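You operate a simulated robot arm through the tools that you are given. There is no shell and no other tool.

You run a simulated robot arm. Do the job below in one go: nothing can be reset, and whatever is moved stays where it is left.

JOB
Gauge the top three red plates on pads 1, 2, 3; put the scrap one in the small steel tray.
Fine: the two good plates stay on their pads.

It is judged by the outcome, as a careful person would: the job done as asked, and still so three seconds after it is handed in. It fails if anything else is knocked over, pushed out of place, dropped, spilled or broken.

ROBOT AND FRAMES
A 7-joint arm with a two-finger parallel gripper, fixed in place. Base frame: the origin is at the foot of the arm, x ahead of it, y to its left, z up. Lengths are in cm, angles in degrees, forces in N, time in s.
Its first joint turns from -166.0 to 166.0 degrees. Payload 3.43 kg.
The tool frame sits at the grasp point between the pads (the TCP): z along the fingers, y along the line on which they close. The tips reach 3.4 cm beyond it. Largest opening 12.8 cm; finger width 2.4, thickness 1.2; the body of the gripper, 4.8 by 13 cm, starts 9.6 cm behind the TCP.
Orientation is that of the tool frame in the base frame, as [roll, pitch, yaw] about the fixed x, y, z axes, in that order (R = Rz(yaw) Ry(pitch) Rx(roll)). With the fingers straight down and closing along the base's y, the tool's x points along the base's -x, its y along +y and its z along -z.

CONTROLS
- The arm moves only by the tool arm_command. Its argument "moves" is a list of rows, each a list of 7 numbers: the turn, a rotation vector about the base's x, y, z in degrees, then the shift along the base's x, y, z in cm, then the opening, from 0 (shut) to 1 (fully open). In form: [[rx, ry, rz, dx, dy, dz, hand], ...]. A call has 1 to 20 rows; each row is the pose to reach, as a shift and turn from the pose commanded when the call began. Rows are played at 5 a second. More than 5 cm and 8.6 degrees between two rows, or a gripper value outside its range, and nothing of the call is played. A pose out of reach is approached as far as the arm can. The call stops where the force on the tool passes 40 N (or 10 N more than at its start, if that is more) or the arm is blocked; 0.2 s more then pass. The fingers move at their own pace (about 15.3 cm/s each) and stop on an object; they squeeze with about 32 N. The grip force told is the motor's: it shows also when the fingers shut on nothing. Time passes only in rows, and 0.2 s behind the last, so rows that repeat a pose let the fingers close. The reply holds the time, the measured pose of the TCP, the force on the tool along the base axes, the opening and the grip force, in the units named above and with some noise, with the torque about the TCP (base axes, N m) and any sound that the robot's microphone picked up.
- Cameras (640 x 400 px; columns grow to the right, rows downward): "scene" is fixed at [22.48, -49.91, 142.58]; the picture's right is [0.79, -0.61, 0.00], its down [-0.25, -0.32, -0.91] and it looks along [0.56, 0.72, -0.40] (base axes); focal length 319 px, centre (320, 200). "wrist" rides on the gripper at [7.6, -1.1, -16] in the tool frame; the picture's right is [0.15, 0.99, 0.00], its down [-0.88, 0.13, -0.46] and it looks along [-0.45, 0.07, 0.89] (tool axes); focal length 234 px, centre (320, 200). There is no depth. A picture from a camera that has moved, and an enlarged one, comes with that camera's place and axes in the base frame and with its lens. The place of the scene camera against the robot may be out by one fixed shift of up to 2.5 cm in any direction.
- snapshot(camera): a new picture of that camera. No time passes.
- zoom(camera, box): a new picture of the part [left, top, right, bottom] of that camera's present view, enlarged. No time passes.
- finish_job(): hands the job in; it is judged then, once.

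Places have to be worked out from the pictures, the camera data and where the tool is seen. Open the gripper and draw the arm clear of the work before you hand the job in, unless the task says otherwise.

The tools are called after ">>>" as a command line: name --pt "numbers of a row" for each row, then --argument value for the rest, lists and objects as JSON in quotes. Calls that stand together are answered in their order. arm_command: Moves the arm, as the interface text tells. Its arguments: {"type":"object","properties":{"moves":{"type":"array"}},"required":["moves"]} The other tools are called the same way: snapshot (camera) takes a picture; zoom (camera, box) takes an enlarged picture of a part of a camera's view; finish_job () hands the job in.

At the start:

```text
t: 0.0
tcp_pos: [45.57, -2.22, 114.53]
orientation: [179.9, -0.2, 179.9]
contact_force: [-0.7, 1.0, -0.3]
ft_torque: [0.02, -0.03, 0.01]
finger_gap: 12.8
grasp_force: 0.1
```

scene: 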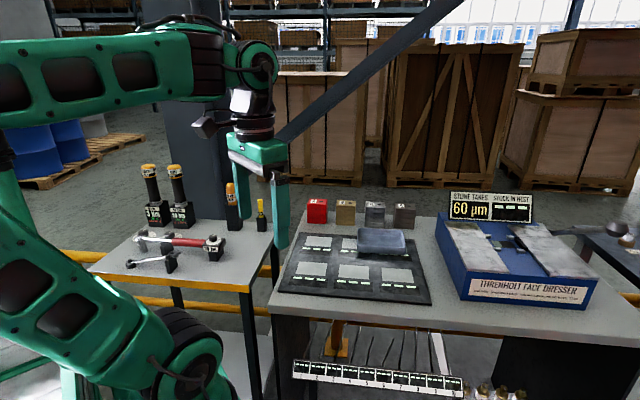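
wrist: 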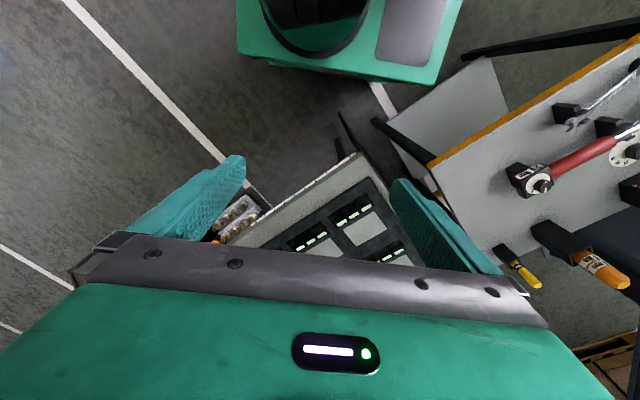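

I'll begin by looking closely at the scene: there is a board with pads and displays, four coloured stacks/blocks behind, and a dresser machine. Let me zoom into each part.

>>> zoom --camera "scene" --box '[270, 180, 450, 310]'

>>> zoom --camera "scene" --box '[430, 180, 620, 310]'

>>> zoom --camera "scene" --box '[280, 310, 540, 400]'

>>> zoom --camera "scene" --box '[100, 150, 290, 290]'

>>> zoom --camera "wrist" --box '[180, 140, 440, 280]'

```text
3.08 times, centred on (360, 245) of scene
camera zoom: at [22.48, -49.91, 142.58], right [0.79, -0.61, 0.0], down [-0.25, -0.32, -0.91], along [0.56, 0.72, -0.4], focal length 981 px, centre (197, 62)
```

zoom: 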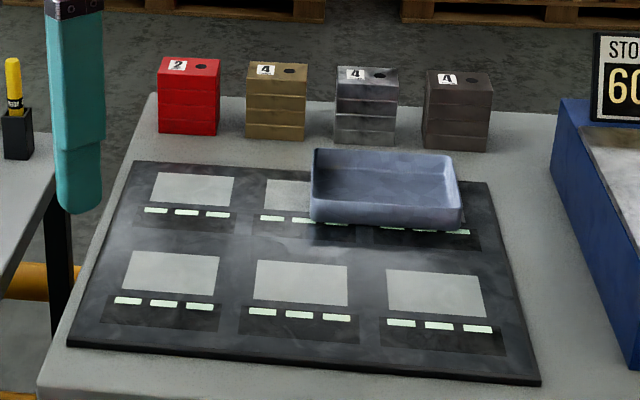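

```text
3.08 times, centred on (525, 245) of scene
camera zoom: at [22.48, -49.91, 142.58], right [0.79, -0.61, 0.0], down [-0.25, -0.32, -0.91], along [0.56, 0.72, -0.4], focal length 981 px, centre (-311, 62)
```

zoom: 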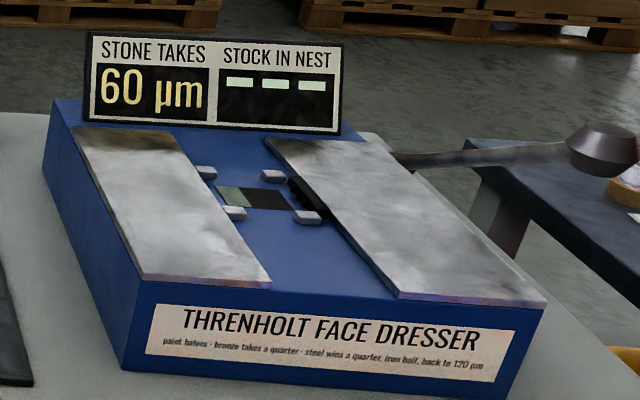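

```text
2.46 times, centred on (410, 355) of scene
camera zoom: at [22.48, -49.91, 142.58], right [0.79, -0.61, 0.0], down [-0.25, -0.32, -0.91], along [0.56, 0.72, -0.4], focal length 785 px, centre (98, -182)
```

zoom: 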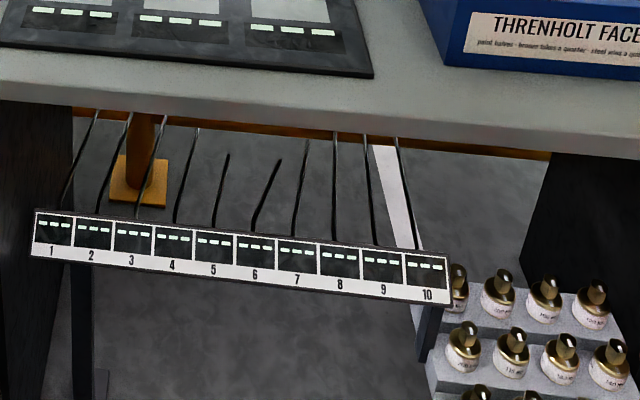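

```text
2.86 times, centred on (195, 220) of scene
camera zoom: at [22.48, -49.91, 142.58], right [0.79, -0.61, 0.0], down [-0.25, -0.32, -0.91], along [0.56, 0.72, -0.4], focal length 911 px, centre (677, 143)
```

zoom: 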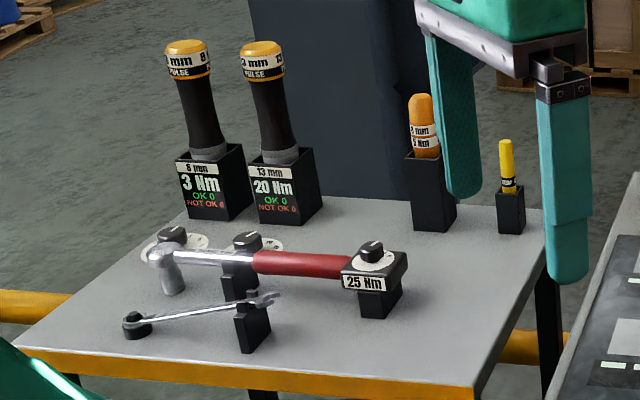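

```text
2.46 times, centred on (310, 210) of wrist
camera zoom: at [37.93, -3.43, 130.58], right [-0.15, 0.99, 0.0], down [0.88, 0.13, 0.45], along [0.45, 0.07, -0.89], focal length 576 px, centre (345, 175)
```

zoom: 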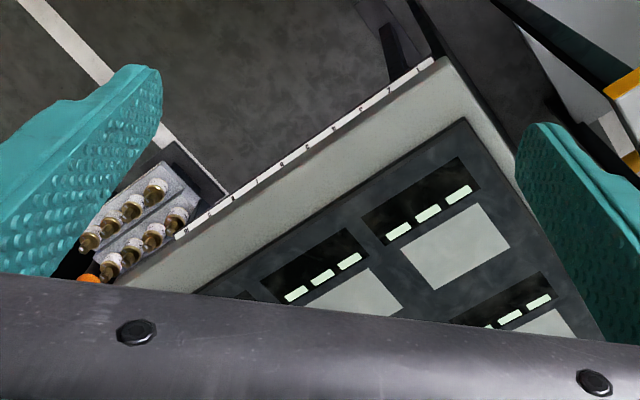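

The board appears to be rotated about 45° to the base, roughly 40×32 cm with its centre near (80, 7), with the surface at z≈86. I'll move the arm over it, staying high, to get overhead wrist views.

>>> arm_command --pt "0 0 0 3 0 1 1" --pt "0 0 0 6 0 2 1" --pt "0 0 0 9 0 3 1" --pt "0 0 0 12 0 4 1" --pt "0 0 0 15 0 5 1" --pt "0 0 0 18 0 6 1"

>>> snapshot --camera "wrist"

>>> snapshot --camera "scene"

```text
t: 1.4
tcp_pos: [62.07, -2.28, 121.07]
orientation: [-179.9, 0.7, -180.0]
contact_force: [-1.0, 0.1, 0.7]
ft_torque: [0.01, -0.05, -0.02]
finger_gap: 12.81
grasp_force: 0.1
```

```text
taken
camera wrist: at [54.4, -3.53, 136.92], right [-0.15, 0.99, 0.0], down [0.87, 0.13, 0.47], along [0.46, 0.07, -0.88], focal length 234 px, centre (320, 200)
```

wrist: 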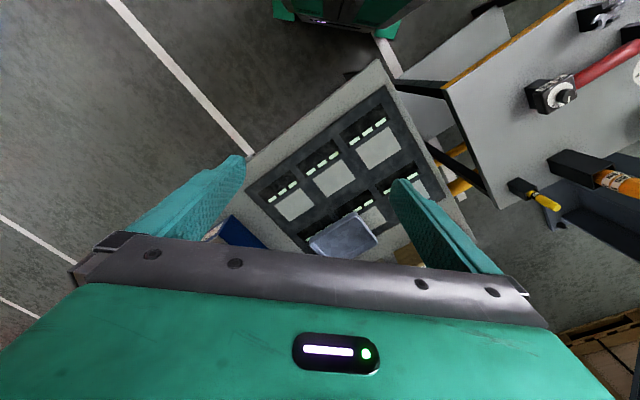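

```text
taken
```

scene: 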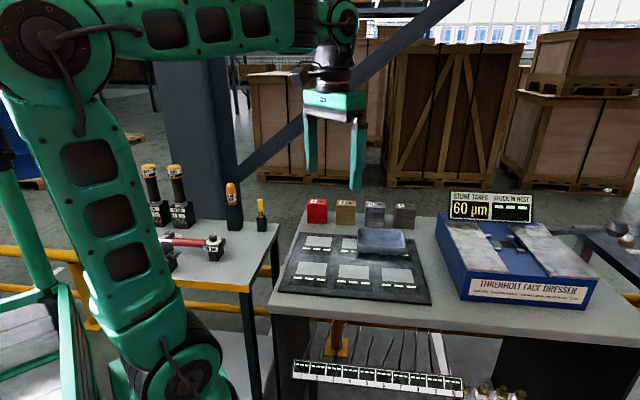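

Good overhead view now; zoom to read the board details.

>>> zoom --camera "wrist" --box '[240, 60, 480, 270]'

>>> zoom --camera "wrist" --box '[260, 160, 420, 260]'

>>> zoom --camera "scene" --box '[290, 190, 430, 260]'

>>> zoom --camera "scene" --box '[280, 230, 440, 310]'

>>> zoom --camera "scene" --box '[460, 270, 600, 310]'

>>> zoom --camera "scene" --box '[560, 200, 640, 290]'

```text
1.90 times, centred on (360, 165) of wrist
camera zoom: at [54.4, -3.53, 136.92], right [-0.15, 0.99, 0.0], down [0.87, 0.13, 0.47], along [0.46, 0.07, -0.88], focal length 446 px, centre (244, 267)
```

zoom: 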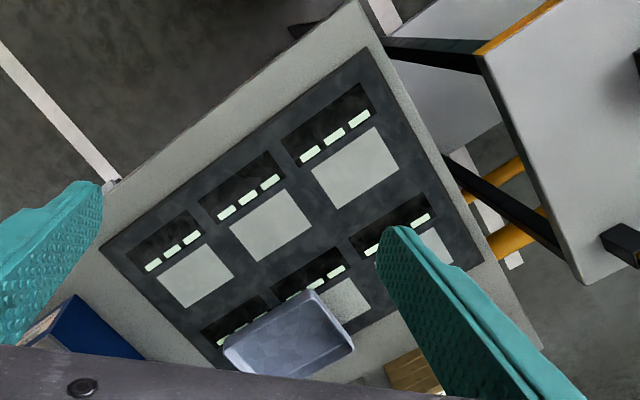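

```text
4.00 times, centred on (340, 210) of wrist
camera zoom: at [54.4, -3.53, 136.92], right [-0.15, 0.99, 0.0], down [0.87, 0.13, 0.47], along [0.46, 0.07, -0.88], focal length 937 px, centre (240, 160)
```

zoom: 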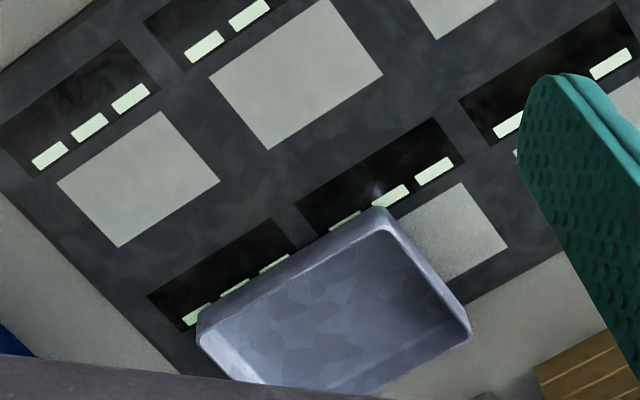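

```text
4.57 times, centred on (360, 225) of scene
camera zoom: at [22.48, -49.91, 142.58], right [0.79, -0.61, 0.0], down [-0.25, -0.32, -0.91], along [0.56, 0.72, -0.4], focal length 1458 px, centre (137, 86)
```

zoom: 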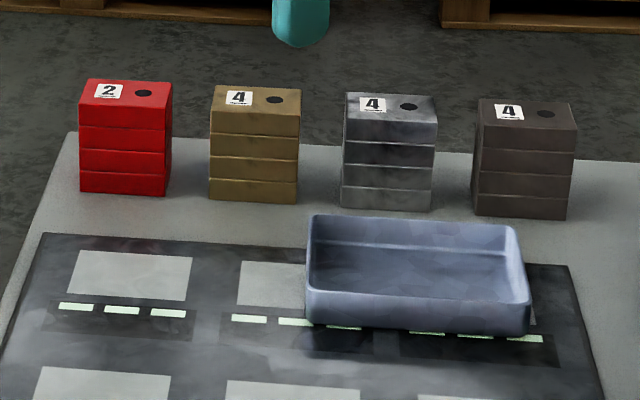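

```text
4.00 times, centred on (360, 270) of scene
camera zoom: at [22.48, -49.91, 142.58], right [0.79, -0.61, 0.0], down [-0.25, -0.32, -0.91], along [0.56, 0.72, -0.4], focal length 1276 px, centre (160, -80)
```

zoom: 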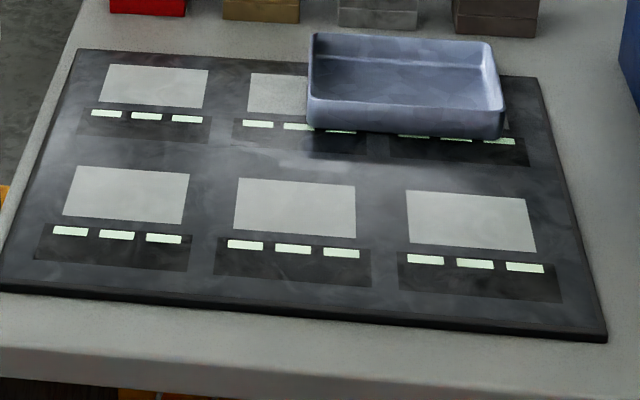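

```text
4.57 times, centred on (530, 290) of scene
camera zoom: at [22.48, -49.91, 142.58], right [0.79, -0.61, 0.0], down [-0.25, -0.32, -0.91], along [0.56, 0.72, -0.4], focal length 1458 px, centre (-640, -211)
```

zoom: 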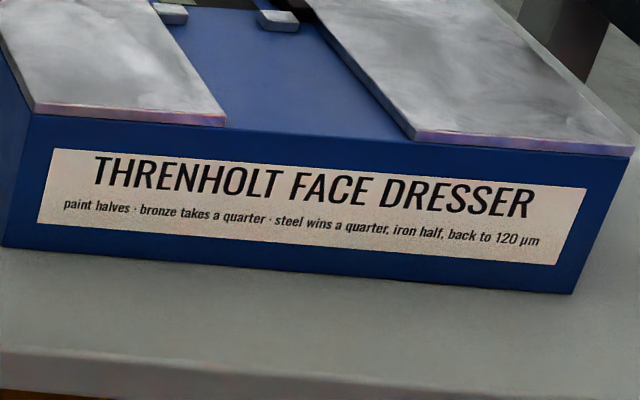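

```text
4.44 times, centred on (600, 245) of scene
camera zoom: at [22.48, -49.91, 142.58], right [0.79, -0.61, 0.0], down [-0.25, -0.32, -0.91], along [0.56, 0.72, -0.4], focal length 1418 px, centre (-924, 0)
```

zoom: 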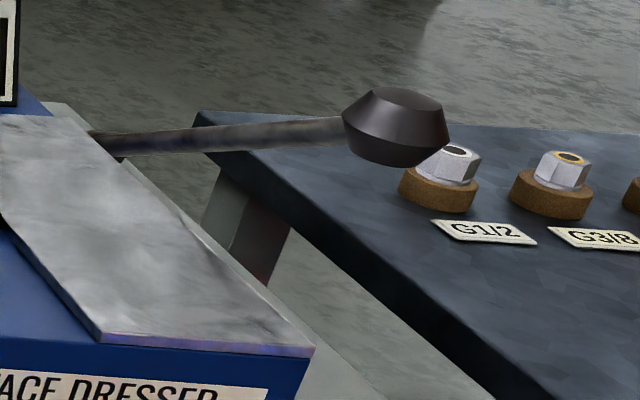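

From the two wrist views the board top is at z≈85.3 and its near corner at about (54, 9.4). I need to see which pads are 1–3 and read any markings, so I go lower over the board (fingertips still well above everything).

>>> arm_command --pt "0 0 0 2 2 -2 1" --pt "0 0 0 4 4 -4 1" --pt "0 0 0 6 6 -6 1" --pt "0 0 0 8 7 -8 1" --pt "0 0 0 8 7 -8 1"

>>> snapshot --camera "wrist"

>>> zoom --camera "wrist" --box '[200, 20, 440, 170]'

>>> zoom --camera "wrist" --box '[220, 130, 420, 260]'

```text
t: 2.6
tcp_pos: [69.89, 4.77, 112.99]
orientation: [-180.0, 0.7, -180.0]
contact_force: [-0.7, 0.4, 0.3]
ft_torque: [-0.01, -0.04, 0.02]
finger_gap: 12.8
grasp_force: 0.2
```

```text
taken
camera wrist: at [62.26, 3.52, 128.9], right [-0.15, 0.99, 0.0], down [0.88, 0.13, 0.47], along [0.46, 0.07, -0.88], focal length 234 px, centre (320, 200)
```

wrist: 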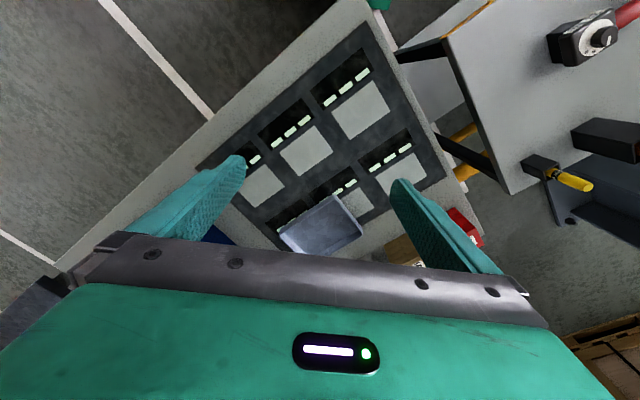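

```text
2.67 times, centred on (320, 95) of wrist
camera zoom: at [62.26, 3.52, 128.9], right [-0.15, 0.99, 0.0], down [0.88, 0.13, 0.47], along [0.46, 0.07, -0.88], focal length 624 px, centre (320, 480)
```

zoom: 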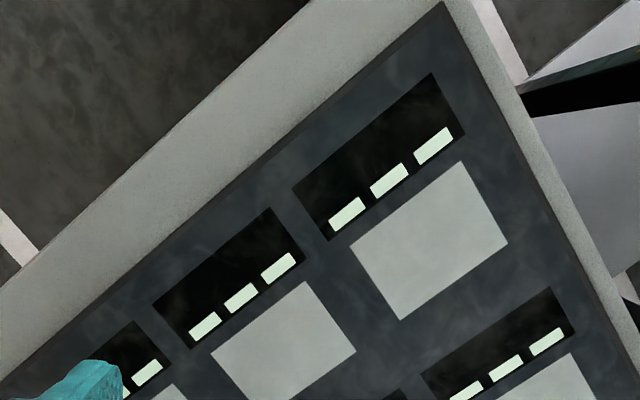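

```text
3.08 times, centred on (320, 195) of wrist
camera zoom: at [62.26, 3.52, 128.9], right [-0.15, 0.99, 0.0], down [0.88, 0.13, 0.47], along [0.46, 0.07, -0.88], focal length 720 px, centre (320, 215)
```

zoom: 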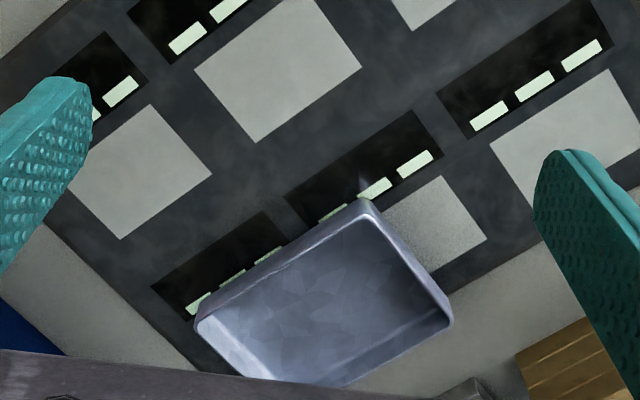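

No pad numbers visible yet. I'll search the scene in more detail for numbering, tolerances, and other trays.

>>> zoom --camera "scene" --box '[275, 250, 365, 306]'

>>> zoom --camera "scene" --box '[350, 250, 440, 306]'

>>> zoom --camera "scene" --box '[290, 225, 380, 275]'

>>> zoom --camera "scene" --box '[280, 350, 380, 400]'

>>> zoom --camera "scene" --box '[440, 340, 640, 400]'

>>> zoom --camera "scene" --box '[440, 180, 560, 260]'

```text
7.11 times, centred on (320, 278) of scene
camera zoom: at [22.48, -49.91, 142.58], right [0.79, -0.61, 0.0], down [-0.25, -0.32, -0.91], along [0.56, 0.72, -0.4], focal length 2268 px, centre (320, -355)
```

zoom: 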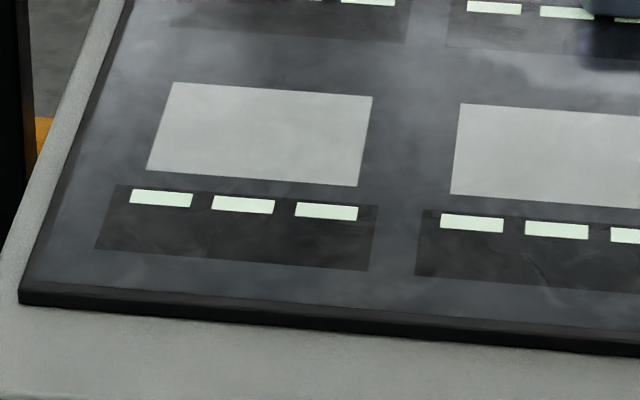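

```text
7.11 times, centred on (395, 278) of scene
camera zoom: at [22.48, -49.91, 142.58], right [0.79, -0.61, 0.0], down [-0.25, -0.32, -0.91], along [0.56, 0.72, -0.4], focal length 2268 px, centre (-213, -355)
```

zoom: 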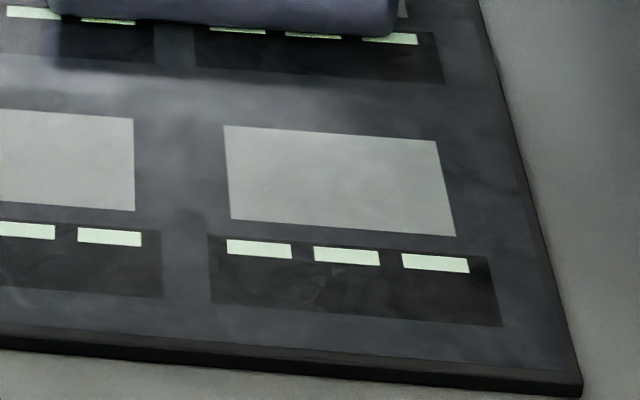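

```text
7.11 times, centred on (335, 250) of scene
camera zoom: at [22.48, -49.91, 142.58], right [0.79, -0.61, 0.0], down [-0.25, -0.32, -0.91], along [0.56, 0.72, -0.4], focal length 2268 px, centre (213, -156)
```

zoom: 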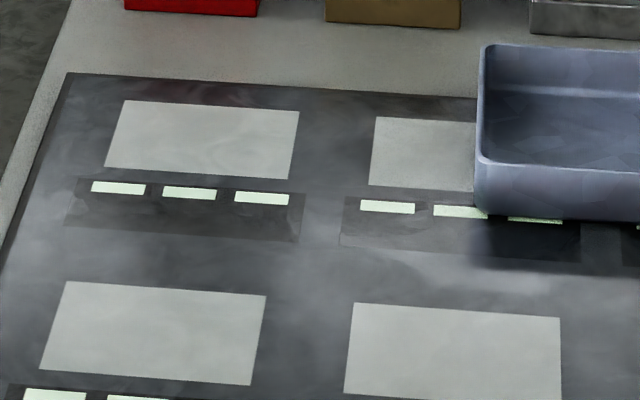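

```text
6.40 times, centred on (330, 375) of scene
camera zoom: at [22.48, -49.91, 142.58], right [0.79, -0.61, 0.0], down [-0.25, -0.32, -0.91], along [0.56, 0.72, -0.4], focal length 2041 px, centre (256, -920)
```

zoom: 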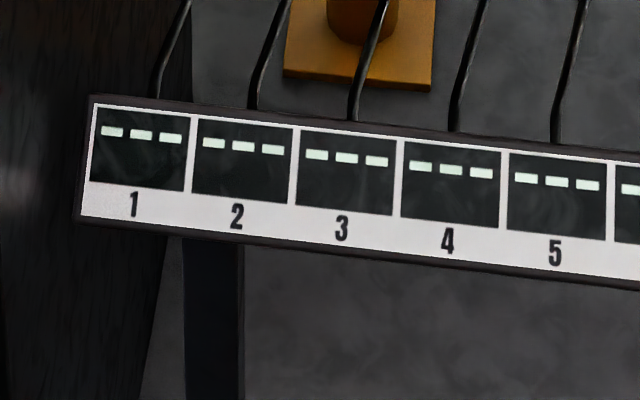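

```text
3.20 times, centred on (540, 370) of scene
camera zoom: at [22.48, -49.91, 142.58], right [0.79, -0.61, 0.0], down [-0.25, -0.32, -0.91], along [0.56, 0.72, -0.4], focal length 1021 px, centre (-384, -344)
```

zoom: 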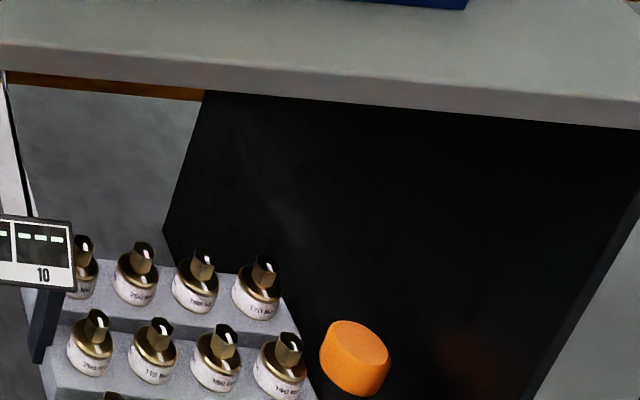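

```text
5.00 times, centred on (500, 220) of scene
camera zoom: at [22.48, -49.91, 142.58], right [0.79, -0.61, 0.0], down [-0.25, -0.32, -0.91], along [0.56, 0.72, -0.4], focal length 1595 px, centre (-580, 100)
```

zoom: 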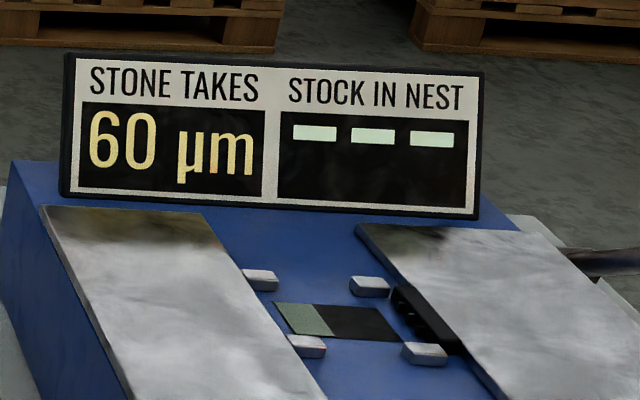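

No printed pad numbers from this distance. I'll turn the gripper 45° (to line up with the table) and go nearer the board for a sharper look at the pads.

>>> arm_command --pt "0 0 -8 -1 1 -1 1" --pt "0 0 -16 -2 2 -3 1" --pt "0 0 -24 -3 3 -5 1" --pt "0 0 -32 -4 4 -7 1" --pt "0 0 -40 -5 5 -9 1" --pt "0 0 -45 -6 6 -11 1" --pt "0 0 -45 -6 6 -11 1"

>>> snapshot --camera "wrist"

>>> snapshot --camera "scene"

```text
t: 4.2
tcp_pos: [63.89, 10.69, 102.2]
orientation: [-179.9, 0.7, 134.9]
contact_force: [1.2, -0.2, -0.1]
ft_torque: [0.0, -0.01, -0.03]
finger_gap: 12.77
grasp_force: 0.1
```

```text
taken
camera wrist: at [57.76, 15.35, 118.01], right [0.6, 0.8, 0.0], down [0.71, -0.53, 0.47], along [0.37, -0.28, -0.88], focal length 234 px, centre (320, 200)
```

wrist: 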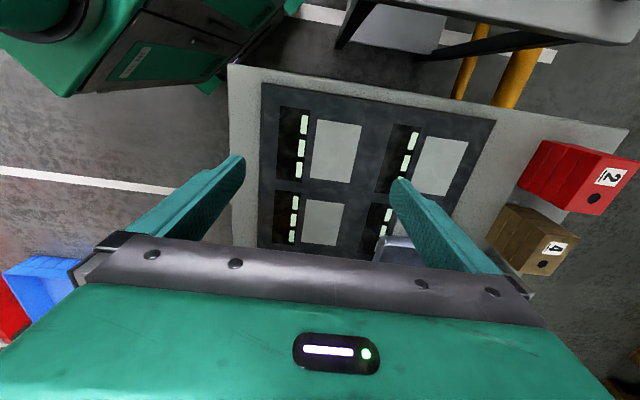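

```text
taken
```

scene: 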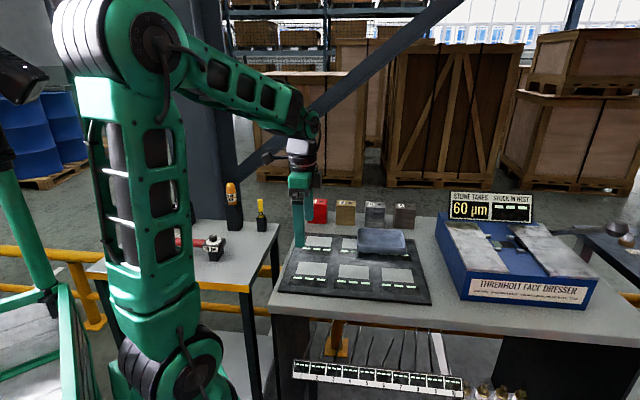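

Now zoom in on the pads and on the red stack from this view.

>>> zoom --camera "wrist" --box '[250, 80, 410, 200]'

>>> zoom --camera "wrist" --box '[250, 170, 420, 270]'

>>> zoom --camera "wrist" --box '[470, 110, 640, 290]'

>>> zoom --camera "wrist" --box '[0, 230, 120, 360]'

```text
3.33 times, centred on (330, 140) of wrist
camera zoom: at [57.76, 15.35, 118.01], right [0.6, 0.8, 0.0], down [0.71, -0.53, 0.47], along [0.37, -0.28, -0.88], focal length 781 px, centre (287, 400)
```

zoom: 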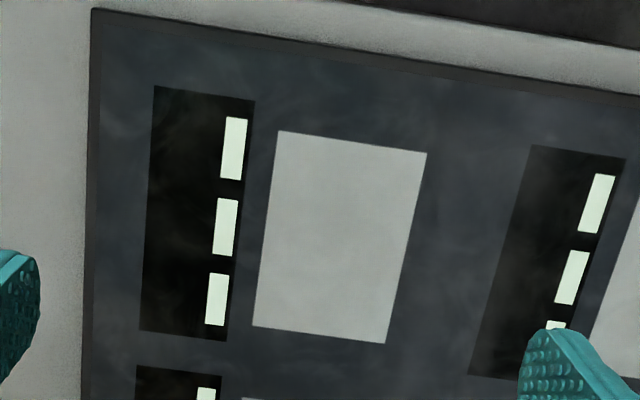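

```text
3.76 times, centred on (335, 220) of wrist
camera zoom: at [57.76, 15.35, 118.01], right [0.6, 0.8, 0.0], down [0.71, -0.53, 0.47], along [0.37, -0.28, -0.88], focal length 882 px, centre (264, 125)
```

zoom: 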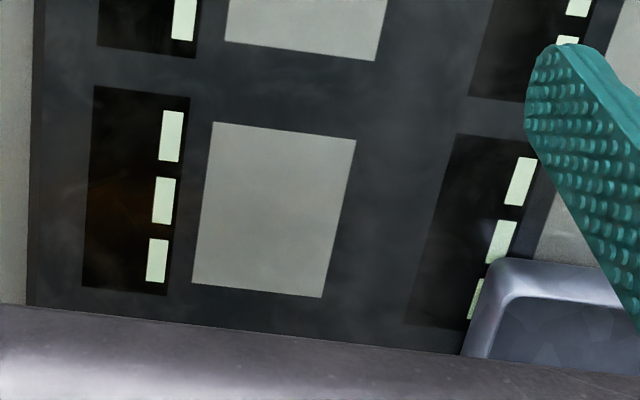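

```text
2.22 times, centred on (555, 200) of wrist
camera zoom: at [57.76, 15.35, 118.01], right [0.6, 0.8, 0.0], down [0.71, -0.53, 0.47], along [0.37, -0.28, -0.88], focal length 520 px, centre (-202, 200)
```

zoom: 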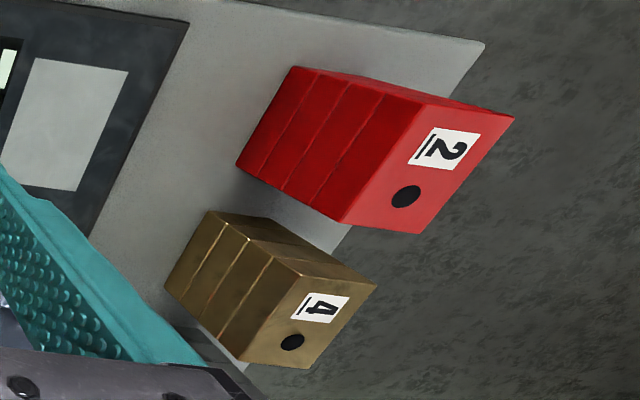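

```text
3.08 times, centred on (60, 295) of wrist
camera zoom: at [57.76, 15.35, 118.01], right [0.6, 0.8, 0.0], down [0.71, -0.53, 0.47], along [0.37, -0.28, -0.88], focal length 720 px, centre (1120, -92)
```

zoom: 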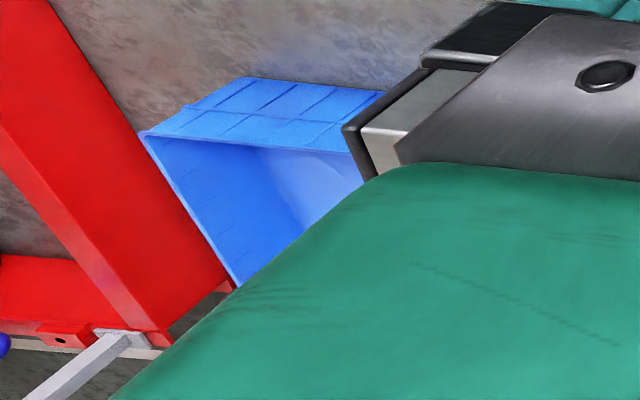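

Let me zoom closer on the red stack for localisation.

>>> zoom --camera "wrist" --box '[530, 125, 620, 220]'

>>> zoom --camera "scene" --box '[295, 190, 375, 240]'

```text
4.21 times, centred on (575, 172) of wrist
camera zoom: at [57.76, 15.35, 118.01], right [0.6, 0.8, 0.0], down [0.71, -0.53, 0.47], along [0.37, -0.28, -0.88], focal length 986 px, centre (-754, 316)
```

zoom: 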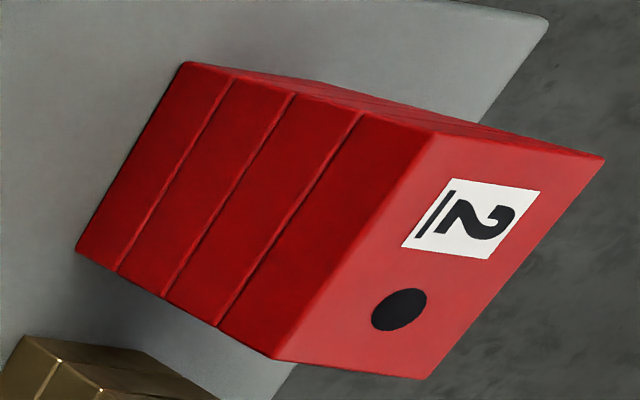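

```text
8.00 times, centred on (335, 215) of scene
camera zoom: at [22.48, -49.91, 142.58], right [0.79, -0.61, 0.0], down [-0.25, -0.32, -0.91], along [0.56, 0.72, -0.4], focal length 2552 px, centre (200, 80)
```

zoom: 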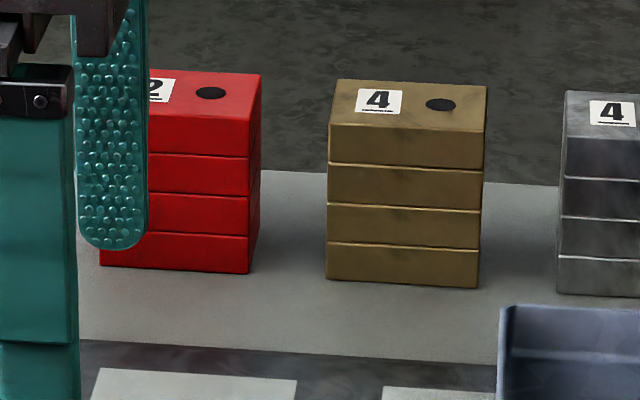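

The red stack is aligned with the 45° axes: the top plate's centre is about (87.7, 35.5), its top z≈92.25, and each plate is ≈7.2×5.0×2.0 cm. I move above it high, narrowing the opening to about 8 cm, with fingers closing along the 5 cm side.

>>> arm_command --pt "0 0 0 2.4 2.5 0 0.7" --pt "0 0 0 4.8 5 0 0.7" --pt "0 0 0 7.2 7.5 0 0.7" --pt "0 0 0 9.6 10 0 0.7" --pt "0 0 0 12 12.5 0 0.7" --pt "0 0 0 14.4 15 0 0.7" --pt "0 0 0 16.8 17.5 0 0.7" --pt "0 0 0 19.2 20 0 0.7" --pt "0 0 0 21.6 22.5 0 0.7" --pt "0 0 0 23.8 24.8 0 0.7" --pt "0 0 0 23.8 24.8 0 0.7" --pt "0 0 0 23.8 24.8 0 0.7"

>>> snapshot --camera "wrist"

>>> zoom --camera "scene" --box '[280, 150, 440, 250]'

```text
t: 6.8
tcp_pos: [87.81, 35.62, 102.29]
orientation: [-179.9, 0.7, 135.0]
contact_force: [0.1, -0.3, -0.5]
ft_torque: [0.01, -0.01, -0.02]
finger_gap: 8.96
grasp_force: 0.1
```

```text
taken
camera wrist: at [81.64, 40.23, 118.16], right [0.6, 0.8, 0.0], down [0.71, -0.53, 0.47], along [0.37, -0.28, -0.88], focal length 234 px, centre (320, 200)
```

wrist: 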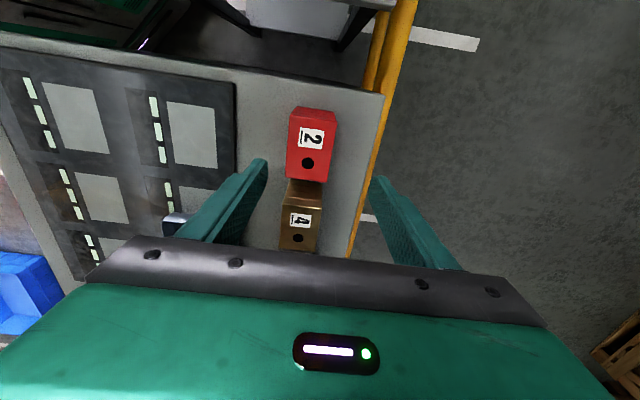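

```text
4.00 times, centred on (360, 200) of scene
camera zoom: at [22.48, -49.91, 142.58], right [0.79, -0.61, 0.0], down [-0.25, -0.32, -0.91], along [0.56, 0.72, -0.4], focal length 1276 px, centre (160, 200)
```

zoom: 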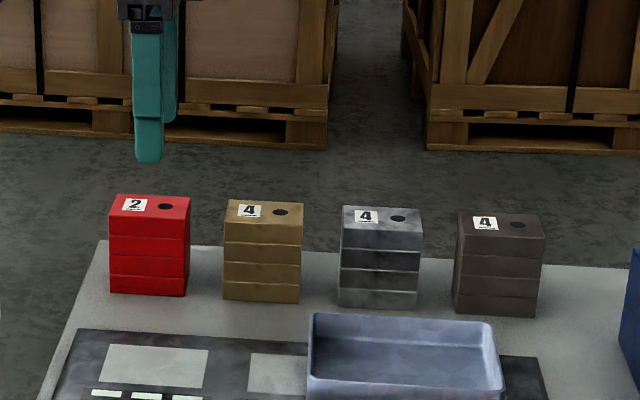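

Tool is over the stack; let me refine the stack's position from this view.

>>> zoom --camera "wrist" --box '[260, 90, 370, 200]'

>>> zoom --camera "scene" --box '[295, 175, 355, 230]'

```text
3.64 times, centred on (315, 145) of wrist
camera zoom: at [81.64, 40.23, 118.16], right [0.6, 0.8, 0.0], down [0.71, -0.53, 0.47], along [0.37, -0.28, -0.88], focal length 852 px, centre (338, 400)
```

zoom: 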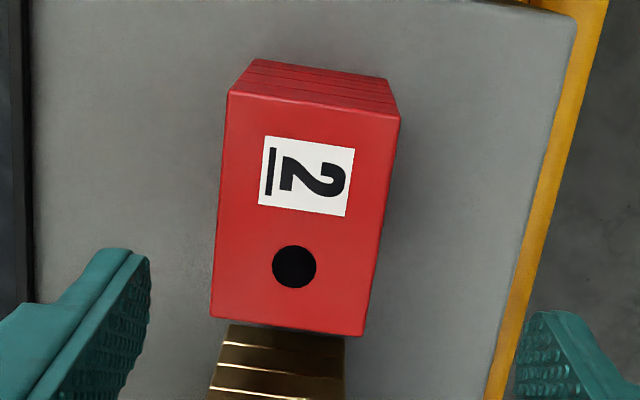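

```text
7.27 times, centred on (325, 202) of scene
camera zoom: at [22.48, -49.91, 142.58], right [0.79, -0.61, 0.0], down [-0.25, -0.32, -0.91], along [0.56, 0.72, -0.4], focal length 2320 px, centre (284, 182)
```

zoom: 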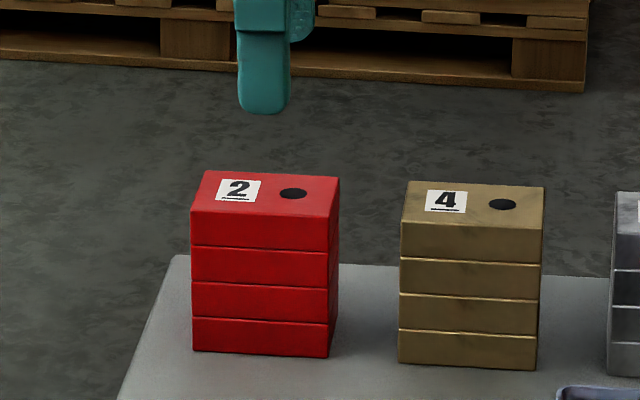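

The refined estimate of the top plate's centre is (86.8, 34.9) with top z≈92.5 (±0.5). I'll correct position and the small tilt, then go down partway so the tips overlap only the upper part of the top plate, and check against the scene view before closing.

>>> arm_command --pt "0.25 0.25 0 -0.5 -0.35 0 0.7" --pt "0.5 0.5 0 -1.0 -0.7 0 0.7" --pt "0.5 0.5 0 -1.0 -0.7 -2 0.7" --pt "0.5 0.5 0 -1.0 -0.7 -4 0.7" --pt "0.5 0.5 0 -1.0 -0.7 -5.5 0.7" --pt "0.5 0.5 0 -1.0 -0.7 -6.5 0.7" --pt "0.5 0.5 0 -1.0 -0.7 -7.2 0.7" --pt "0.5 0.5 0 -1.0 -0.7 -7.2 0.7"

>>> zoom --camera "scene" --box '[295, 175, 355, 230]'

>>> snapshot --camera "wrist"

```text
t: 8.6
tcp_pos: [86.74, 34.88, 94.92]
orientation: [-179.9, 0.0, 134.9]
contact_force: [-0.3, 0.3, -0.1]
ft_torque: [-0.03, 0.03, 0.0]
finger_gap: 8.94
grasp_force: 0.0
```

```text
7.27 times, centred on (325, 202) of scene
camera zoom: at [22.48, -49.91, 142.58], right [0.79, -0.61, 0.0], down [-0.25, -0.32, -0.91], along [0.56, 0.72, -0.4], focal length 2320 px, centre (284, 182)
```

zoom: 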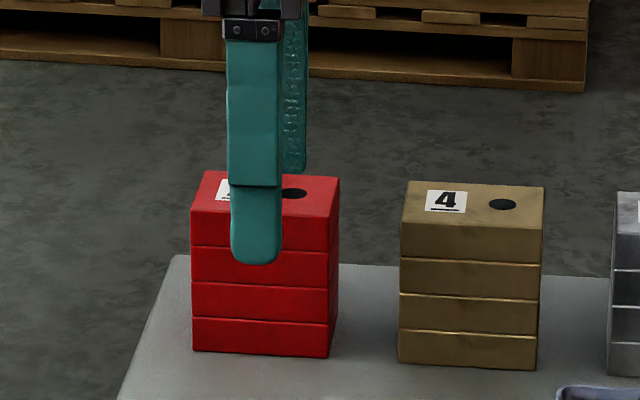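

```text
taken
camera wrist: at [80.74, 39.36, 110.91], right [0.6, 0.8, 0.0], down [0.72, -0.53, 0.46], along [0.37, -0.27, -0.89], focal length 234 px, centre (320, 200)
```

wrist: 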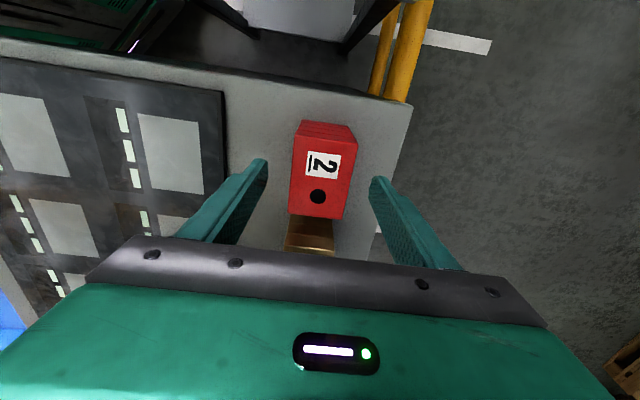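

Before closing, check the plate height using this closer wrist view.

>>> zoom --camera "wrist" --box '[250, 100, 380, 260]'

```text
2.50 times, centred on (315, 180) of wrist
camera zoom: at [80.74, 39.36, 110.91], right [0.6, 0.8, 0.0], down [0.72, -0.53, 0.46], along [0.37, -0.27, -0.89], focal length 585 px, centre (332, 250)
```

zoom: 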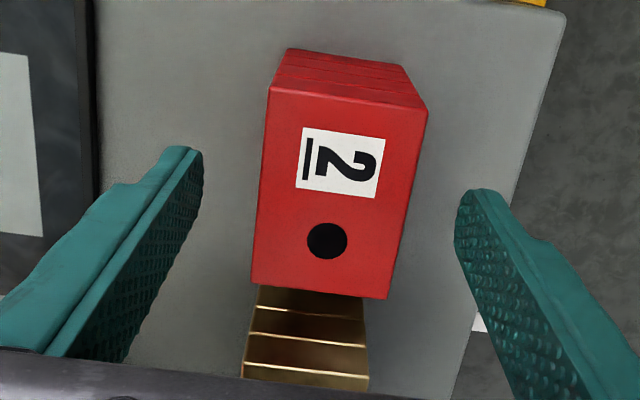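

Plate centre (86.8, 34.95), top at about z 92.9, so the tips overlap about 1.4 cm of the 2 cm top plate without reaching the next one. I close the gripper here.

>>> arm_command --pt "0 0 0 0 0 0 0.5" --pt "0 0 0 0 0 0 0.4" --pt "0 0 0 0 0 0 0.3" --pt "0 0 0 0 0 0 0" --pt "0 0 0 0 0 0 0"

>>> zoom --camera "scene" --box '[295, 175, 355, 230]'

>>> zoom --camera "wrist" --box '[250, 100, 380, 260]'

```text
t: 9.8
tcp_pos: [86.68, 34.83, 94.97]
orientation: [-179.9, 0.0, 135.0]
contact_force: [-0.7, 0.3, 0.6]
ft_torque: [-0.01, 0.16, 0.02]
finger_gap: 4.96
grasp_force: 31.8
```

```text
7.27 times, centred on (325, 202) of scene
camera zoom: at [22.48, -49.91, 142.58], right [0.79, -0.61, 0.0], down [-0.25, -0.32, -0.91], along [0.56, 0.72, -0.4], focal length 2320 px, centre (284, 182)
```

zoom: 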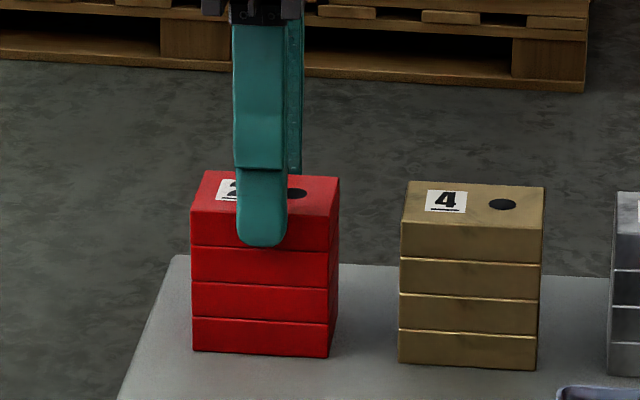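

```text
2.50 times, centred on (315, 180) of wrist
camera zoom: at [80.74, 39.36, 110.93], right [0.6, 0.8, 0.0], down [0.72, -0.53, 0.46], along [0.37, -0.27, -0.89], focal length 585 px, centre (332, 250)
```

zoom: 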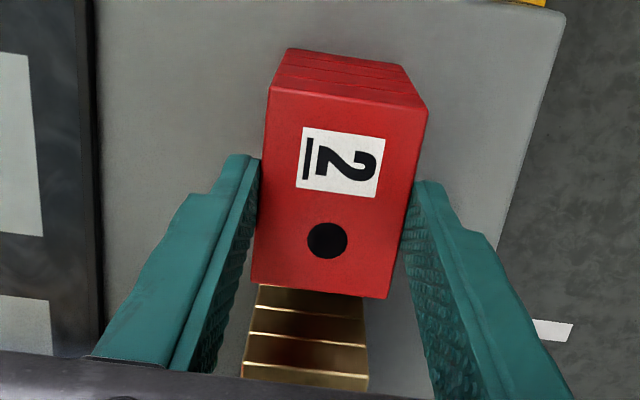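

Gripped: gap 4.96 cm, tips about 0.5 cm above the seam with the second plate. Lift gently and check only the top plate comes.

>>> arm_command --pt "0 0 0 0 0 0.4 0" --pt "0 0 0 0 0 1 0" --pt "0 0 0 0 0 2 0" --pt "0 0 0 0 0 3.5 0" --pt "0 0 0 0 0 3.5 0"

>>> zoom --camera "scene" --box '[295, 175, 355, 230]'

```text
t: 11.0
tcp_pos: [86.9, 34.95, 98.41]
orientation: [-180.0, 0.0, 135.0]
contact_force: [0.3, 0.5, -5.0]
ft_torque: [0.01, -0.01, 0.0]
finger_gap: 4.94
grasp_force: 32.0
```

```text
7.27 times, centred on (325, 202) of scene
camera zoom: at [22.48, -49.91, 142.58], right [0.79, -0.61, 0.0], down [-0.25, -0.32, -0.91], along [0.56, 0.72, -0.4], focal length 2320 px, centre (284, 182)
```

zoom: 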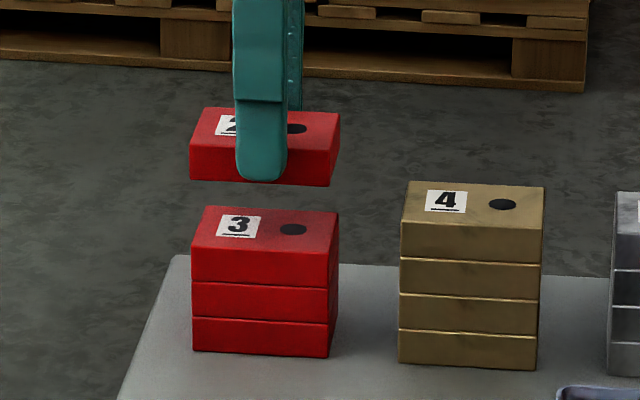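

Only the top plate (number 2, ≈0.5 kg) came up; the next one is numbered 3. I take it over the front-left pad, which I estimate is centred at (66.6, 11.35), staying high, and check alignment from there.

>>> arm_command --pt "0 0 0 0 0 2 0" --pt "0 0 0 -2 -2.3 3 0" --pt "0 0 0 -4.5 -5.2 3 0" --pt "0 0 0 -7 -8.1 3 0" --pt "0 0 0 -9.5 -11 3 0" --pt "0 0 0 -12 -14 3 0" --pt "0 0 0 -14.5 -16.9 3 0" --pt "0 0 0 -17 -19.8 3 0" --pt "0 0 0 -19 -22.1 3 0" --pt "0 0 0 -20.3 -23.6 3 0" --pt "0 0 0 -20.3 -23.6 3 0" --pt "0 0 0 -20.3 -23.6 3 0"

>>> snapshot --camera "wrist"

>>> zoom --camera "scene" --box '[270, 200, 430, 300]'

```text
t: 13.6
tcp_pos: [66.7, 11.3, 101.51]
orientation: [-179.9, 0.1, 134.9]
contact_force: [0.1, 0.1, -5.3]
ft_torque: [-0.03, 0.0, 0.02]
finger_gap: 4.94
grasp_force: 31.5
```

```text
taken
camera wrist: at [60.65, 15.81, 117.43], right [0.6, 0.8, 0.0], down [0.72, -0.53, 0.46], along [0.36, -0.27, -0.89], focal length 234 px, centre (320, 200)
```

wrist: 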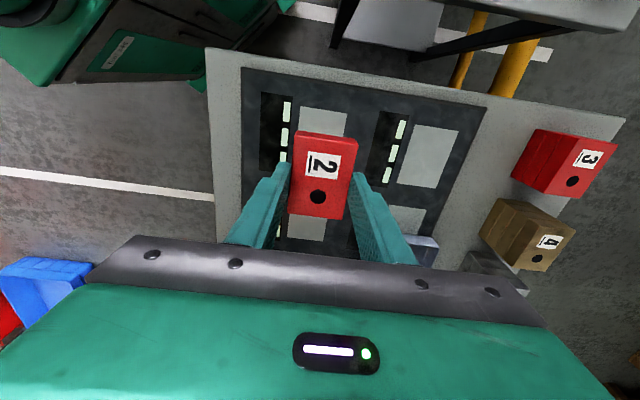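

```text
4.00 times, centred on (350, 250) of scene
camera zoom: at [22.48, -49.91, 142.58], right [0.79, -0.61, 0.0], down [-0.25, -0.32, -0.91], along [0.56, 0.72, -0.4], focal length 1276 px, centre (200, 0)
```

zoom: 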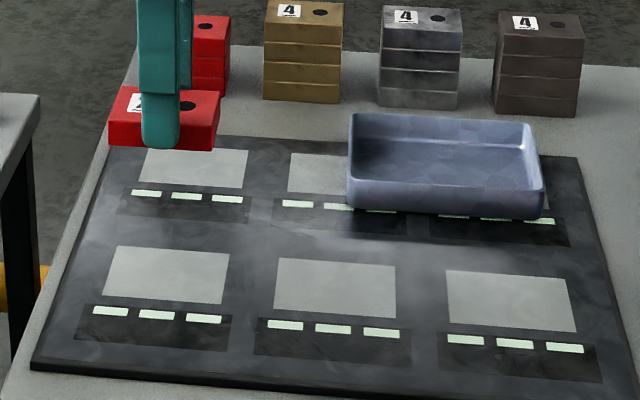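

Zoom on this wrist view to measure the pad and the board again.

>>> zoom --camera "wrist" --box '[230, 60, 420, 180]'

>>> zoom --camera "wrist" --box '[360, 80, 500, 270]'

```text
3.33 times, centred on (325, 120) of wrist
camera zoom: at [60.65, 15.81, 117.43], right [0.6, 0.8, 0.0], down [0.72, -0.53, 0.46], along [0.36, -0.27, -0.89], focal length 781 px, centre (303, 467)
```

zoom: 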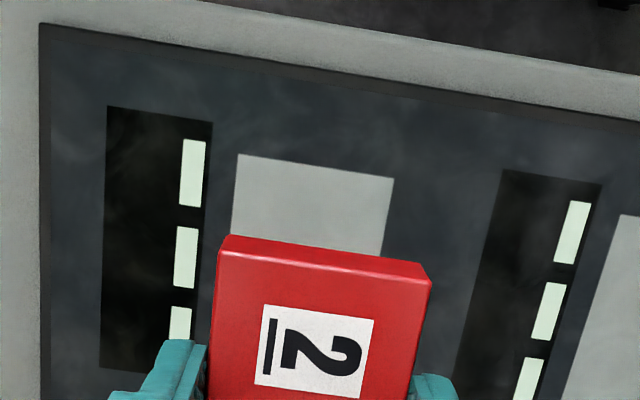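

```text
2.11 times, centred on (430, 175) of wrist
camera zoom: at [60.65, 15.81, 117.43], right [0.6, 0.8, 0.0], down [0.72, -0.53, 0.46], along [0.36, -0.27, -0.89], focal length 493 px, centre (88, 253)
```

zoom: 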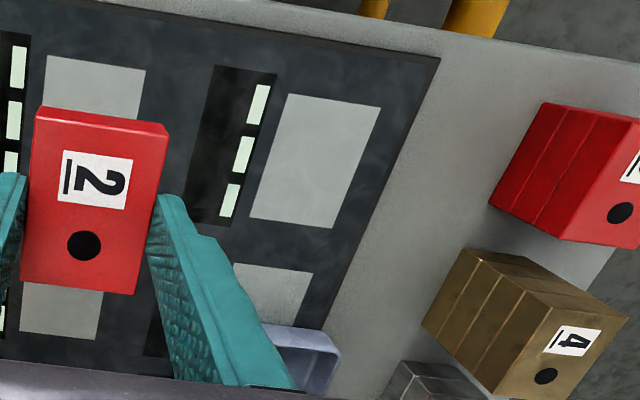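

Pad centres: front-left (66.6, 11.3), front-mid (75.1, 2.8), front-right (83.6, -5.7), back-left (77.2, 22.1). The plate is aligned over front-left; I descend to just above the surface.

>>> arm_command --pt "0 0 0 -0.1 0 -2.5 0" --pt "0 0 0 -0.1 0 -5 0" --pt "0 0 0 -0.1 0 -7.5 0" --pt "0 0 0 -0.1 0 -9 0" --pt "0 0 0 -0.1 0 -10 0" --pt "0 0 0 -0.1 0 -10.4 0" --pt "0 0 0 -0.1 0 -10.4 0"

>>> zoom --camera "scene" --box '[285, 225, 365, 285]'

>>> zoom --camera "wrist" --box '[220, 40, 420, 240]'

```text
t: 15.2
tcp_pos: [66.55, 11.29, 90.92]
orientation: [-179.9, 0.1, 135.0]
contact_force: [-0.1, 0.3, -4.4]
ft_torque: [0.0, 0.01, 0.0]
finger_gap: 4.97
grasp_force: 31.3
```

```text
6.67 times, centred on (325, 255) of scene
camera zoom: at [22.48, -49.91, 142.58], right [0.79, -0.61, 0.0], down [-0.25, -0.32, -0.91], along [0.56, 0.72, -0.4], focal length 2126 px, centre (287, -167)
```

zoom: 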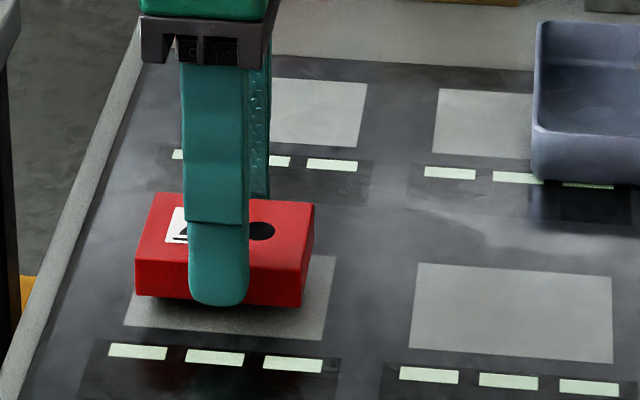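

```text
2.00 times, centred on (320, 140) of wrist
camera zoom: at [60.35, 15.79, 106.93], right [0.6, 0.8, 0.0], down [0.72, -0.53, 0.46], along [0.37, -0.27, -0.89], focal length 468 px, centre (320, 320)
```

zoom: 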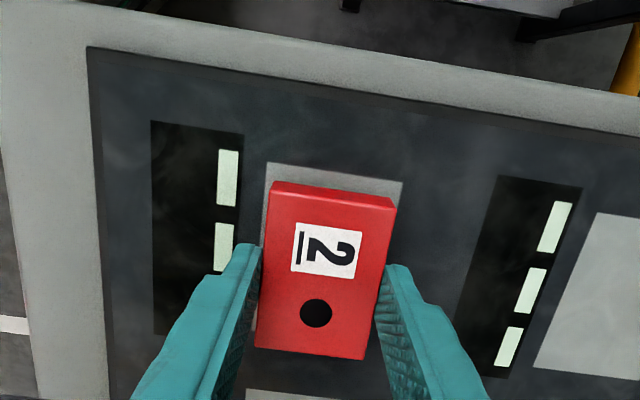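

The plate hovers about 1 cm over the pad, nicely centred. I'll lower in small steps, watching the force.

>>> arm_command --pt "0 0 0 0 0 -0.3 0" --pt "0 0 0 0 0 -0.6 0" --pt "0 0 0 0 0 -0.8 0" --pt "0 0 0 0 0 -0.8 0"

>>> zoom --camera "scene" --box '[285, 225, 365, 285]'

```text
t: 16.2
tcp_pos: [66.36, 11.32, 90.23]
orientation: [-179.9, -0.1, 135.0]
contact_force: [-0.2, 0.7, -4.6]
ft_torque: [0.02, -0.03, 0.01]
finger_gap: 4.98
grasp_force: 31.6
```

```text
6.67 times, centred on (325, 255) of scene
camera zoom: at [22.48, -49.91, 142.58], right [0.79, -0.61, 0.0], down [-0.25, -0.32, -0.91], along [0.56, 0.72, -0.4], focal length 2126 px, centre (287, -167)
```

zoom: 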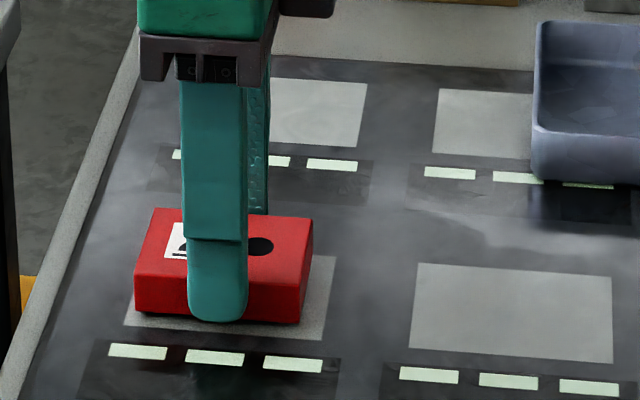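

About 0.5 cm still to go. Continue lowering in finer steps.

>>> arm_command --pt "0 0 0 0.15 0 -0.15 0" --pt "0 0 0 0.15 0 -0.3 0" --pt "0 0 0 0.15 0 -0.4 0" --pt "0 0 0 0.15 0 -0.4 0"

>>> zoom --camera "scene" --box '[285, 225, 365, 285]'

```text
t: 17.2
tcp_pos: [66.59, 11.32, 89.8]
orientation: [-179.8, 0.0, 134.9]
contact_force: [0.0, 0.5, -5.9]
ft_torque: [-0.01, -0.02, -0.02]
finger_gap: 5.0
grasp_force: 31.9
```

```text
6.67 times, centred on (325, 255) of scene
camera zoom: at [22.48, -49.91, 142.58], right [0.79, -0.61, 0.0], down [-0.25, -0.32, -0.91], along [0.56, 0.72, -0.4], focal length 2126 px, centre (287, -167)
```

zoom: 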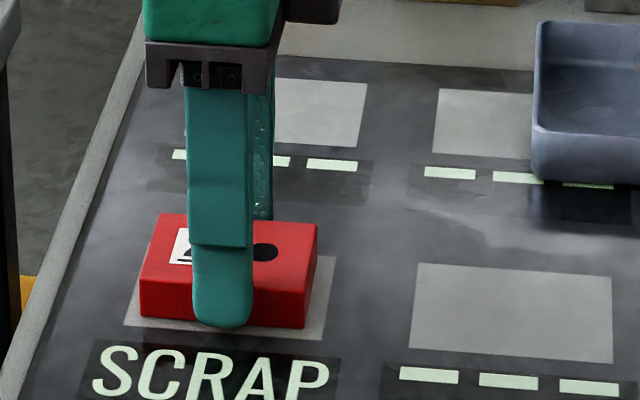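

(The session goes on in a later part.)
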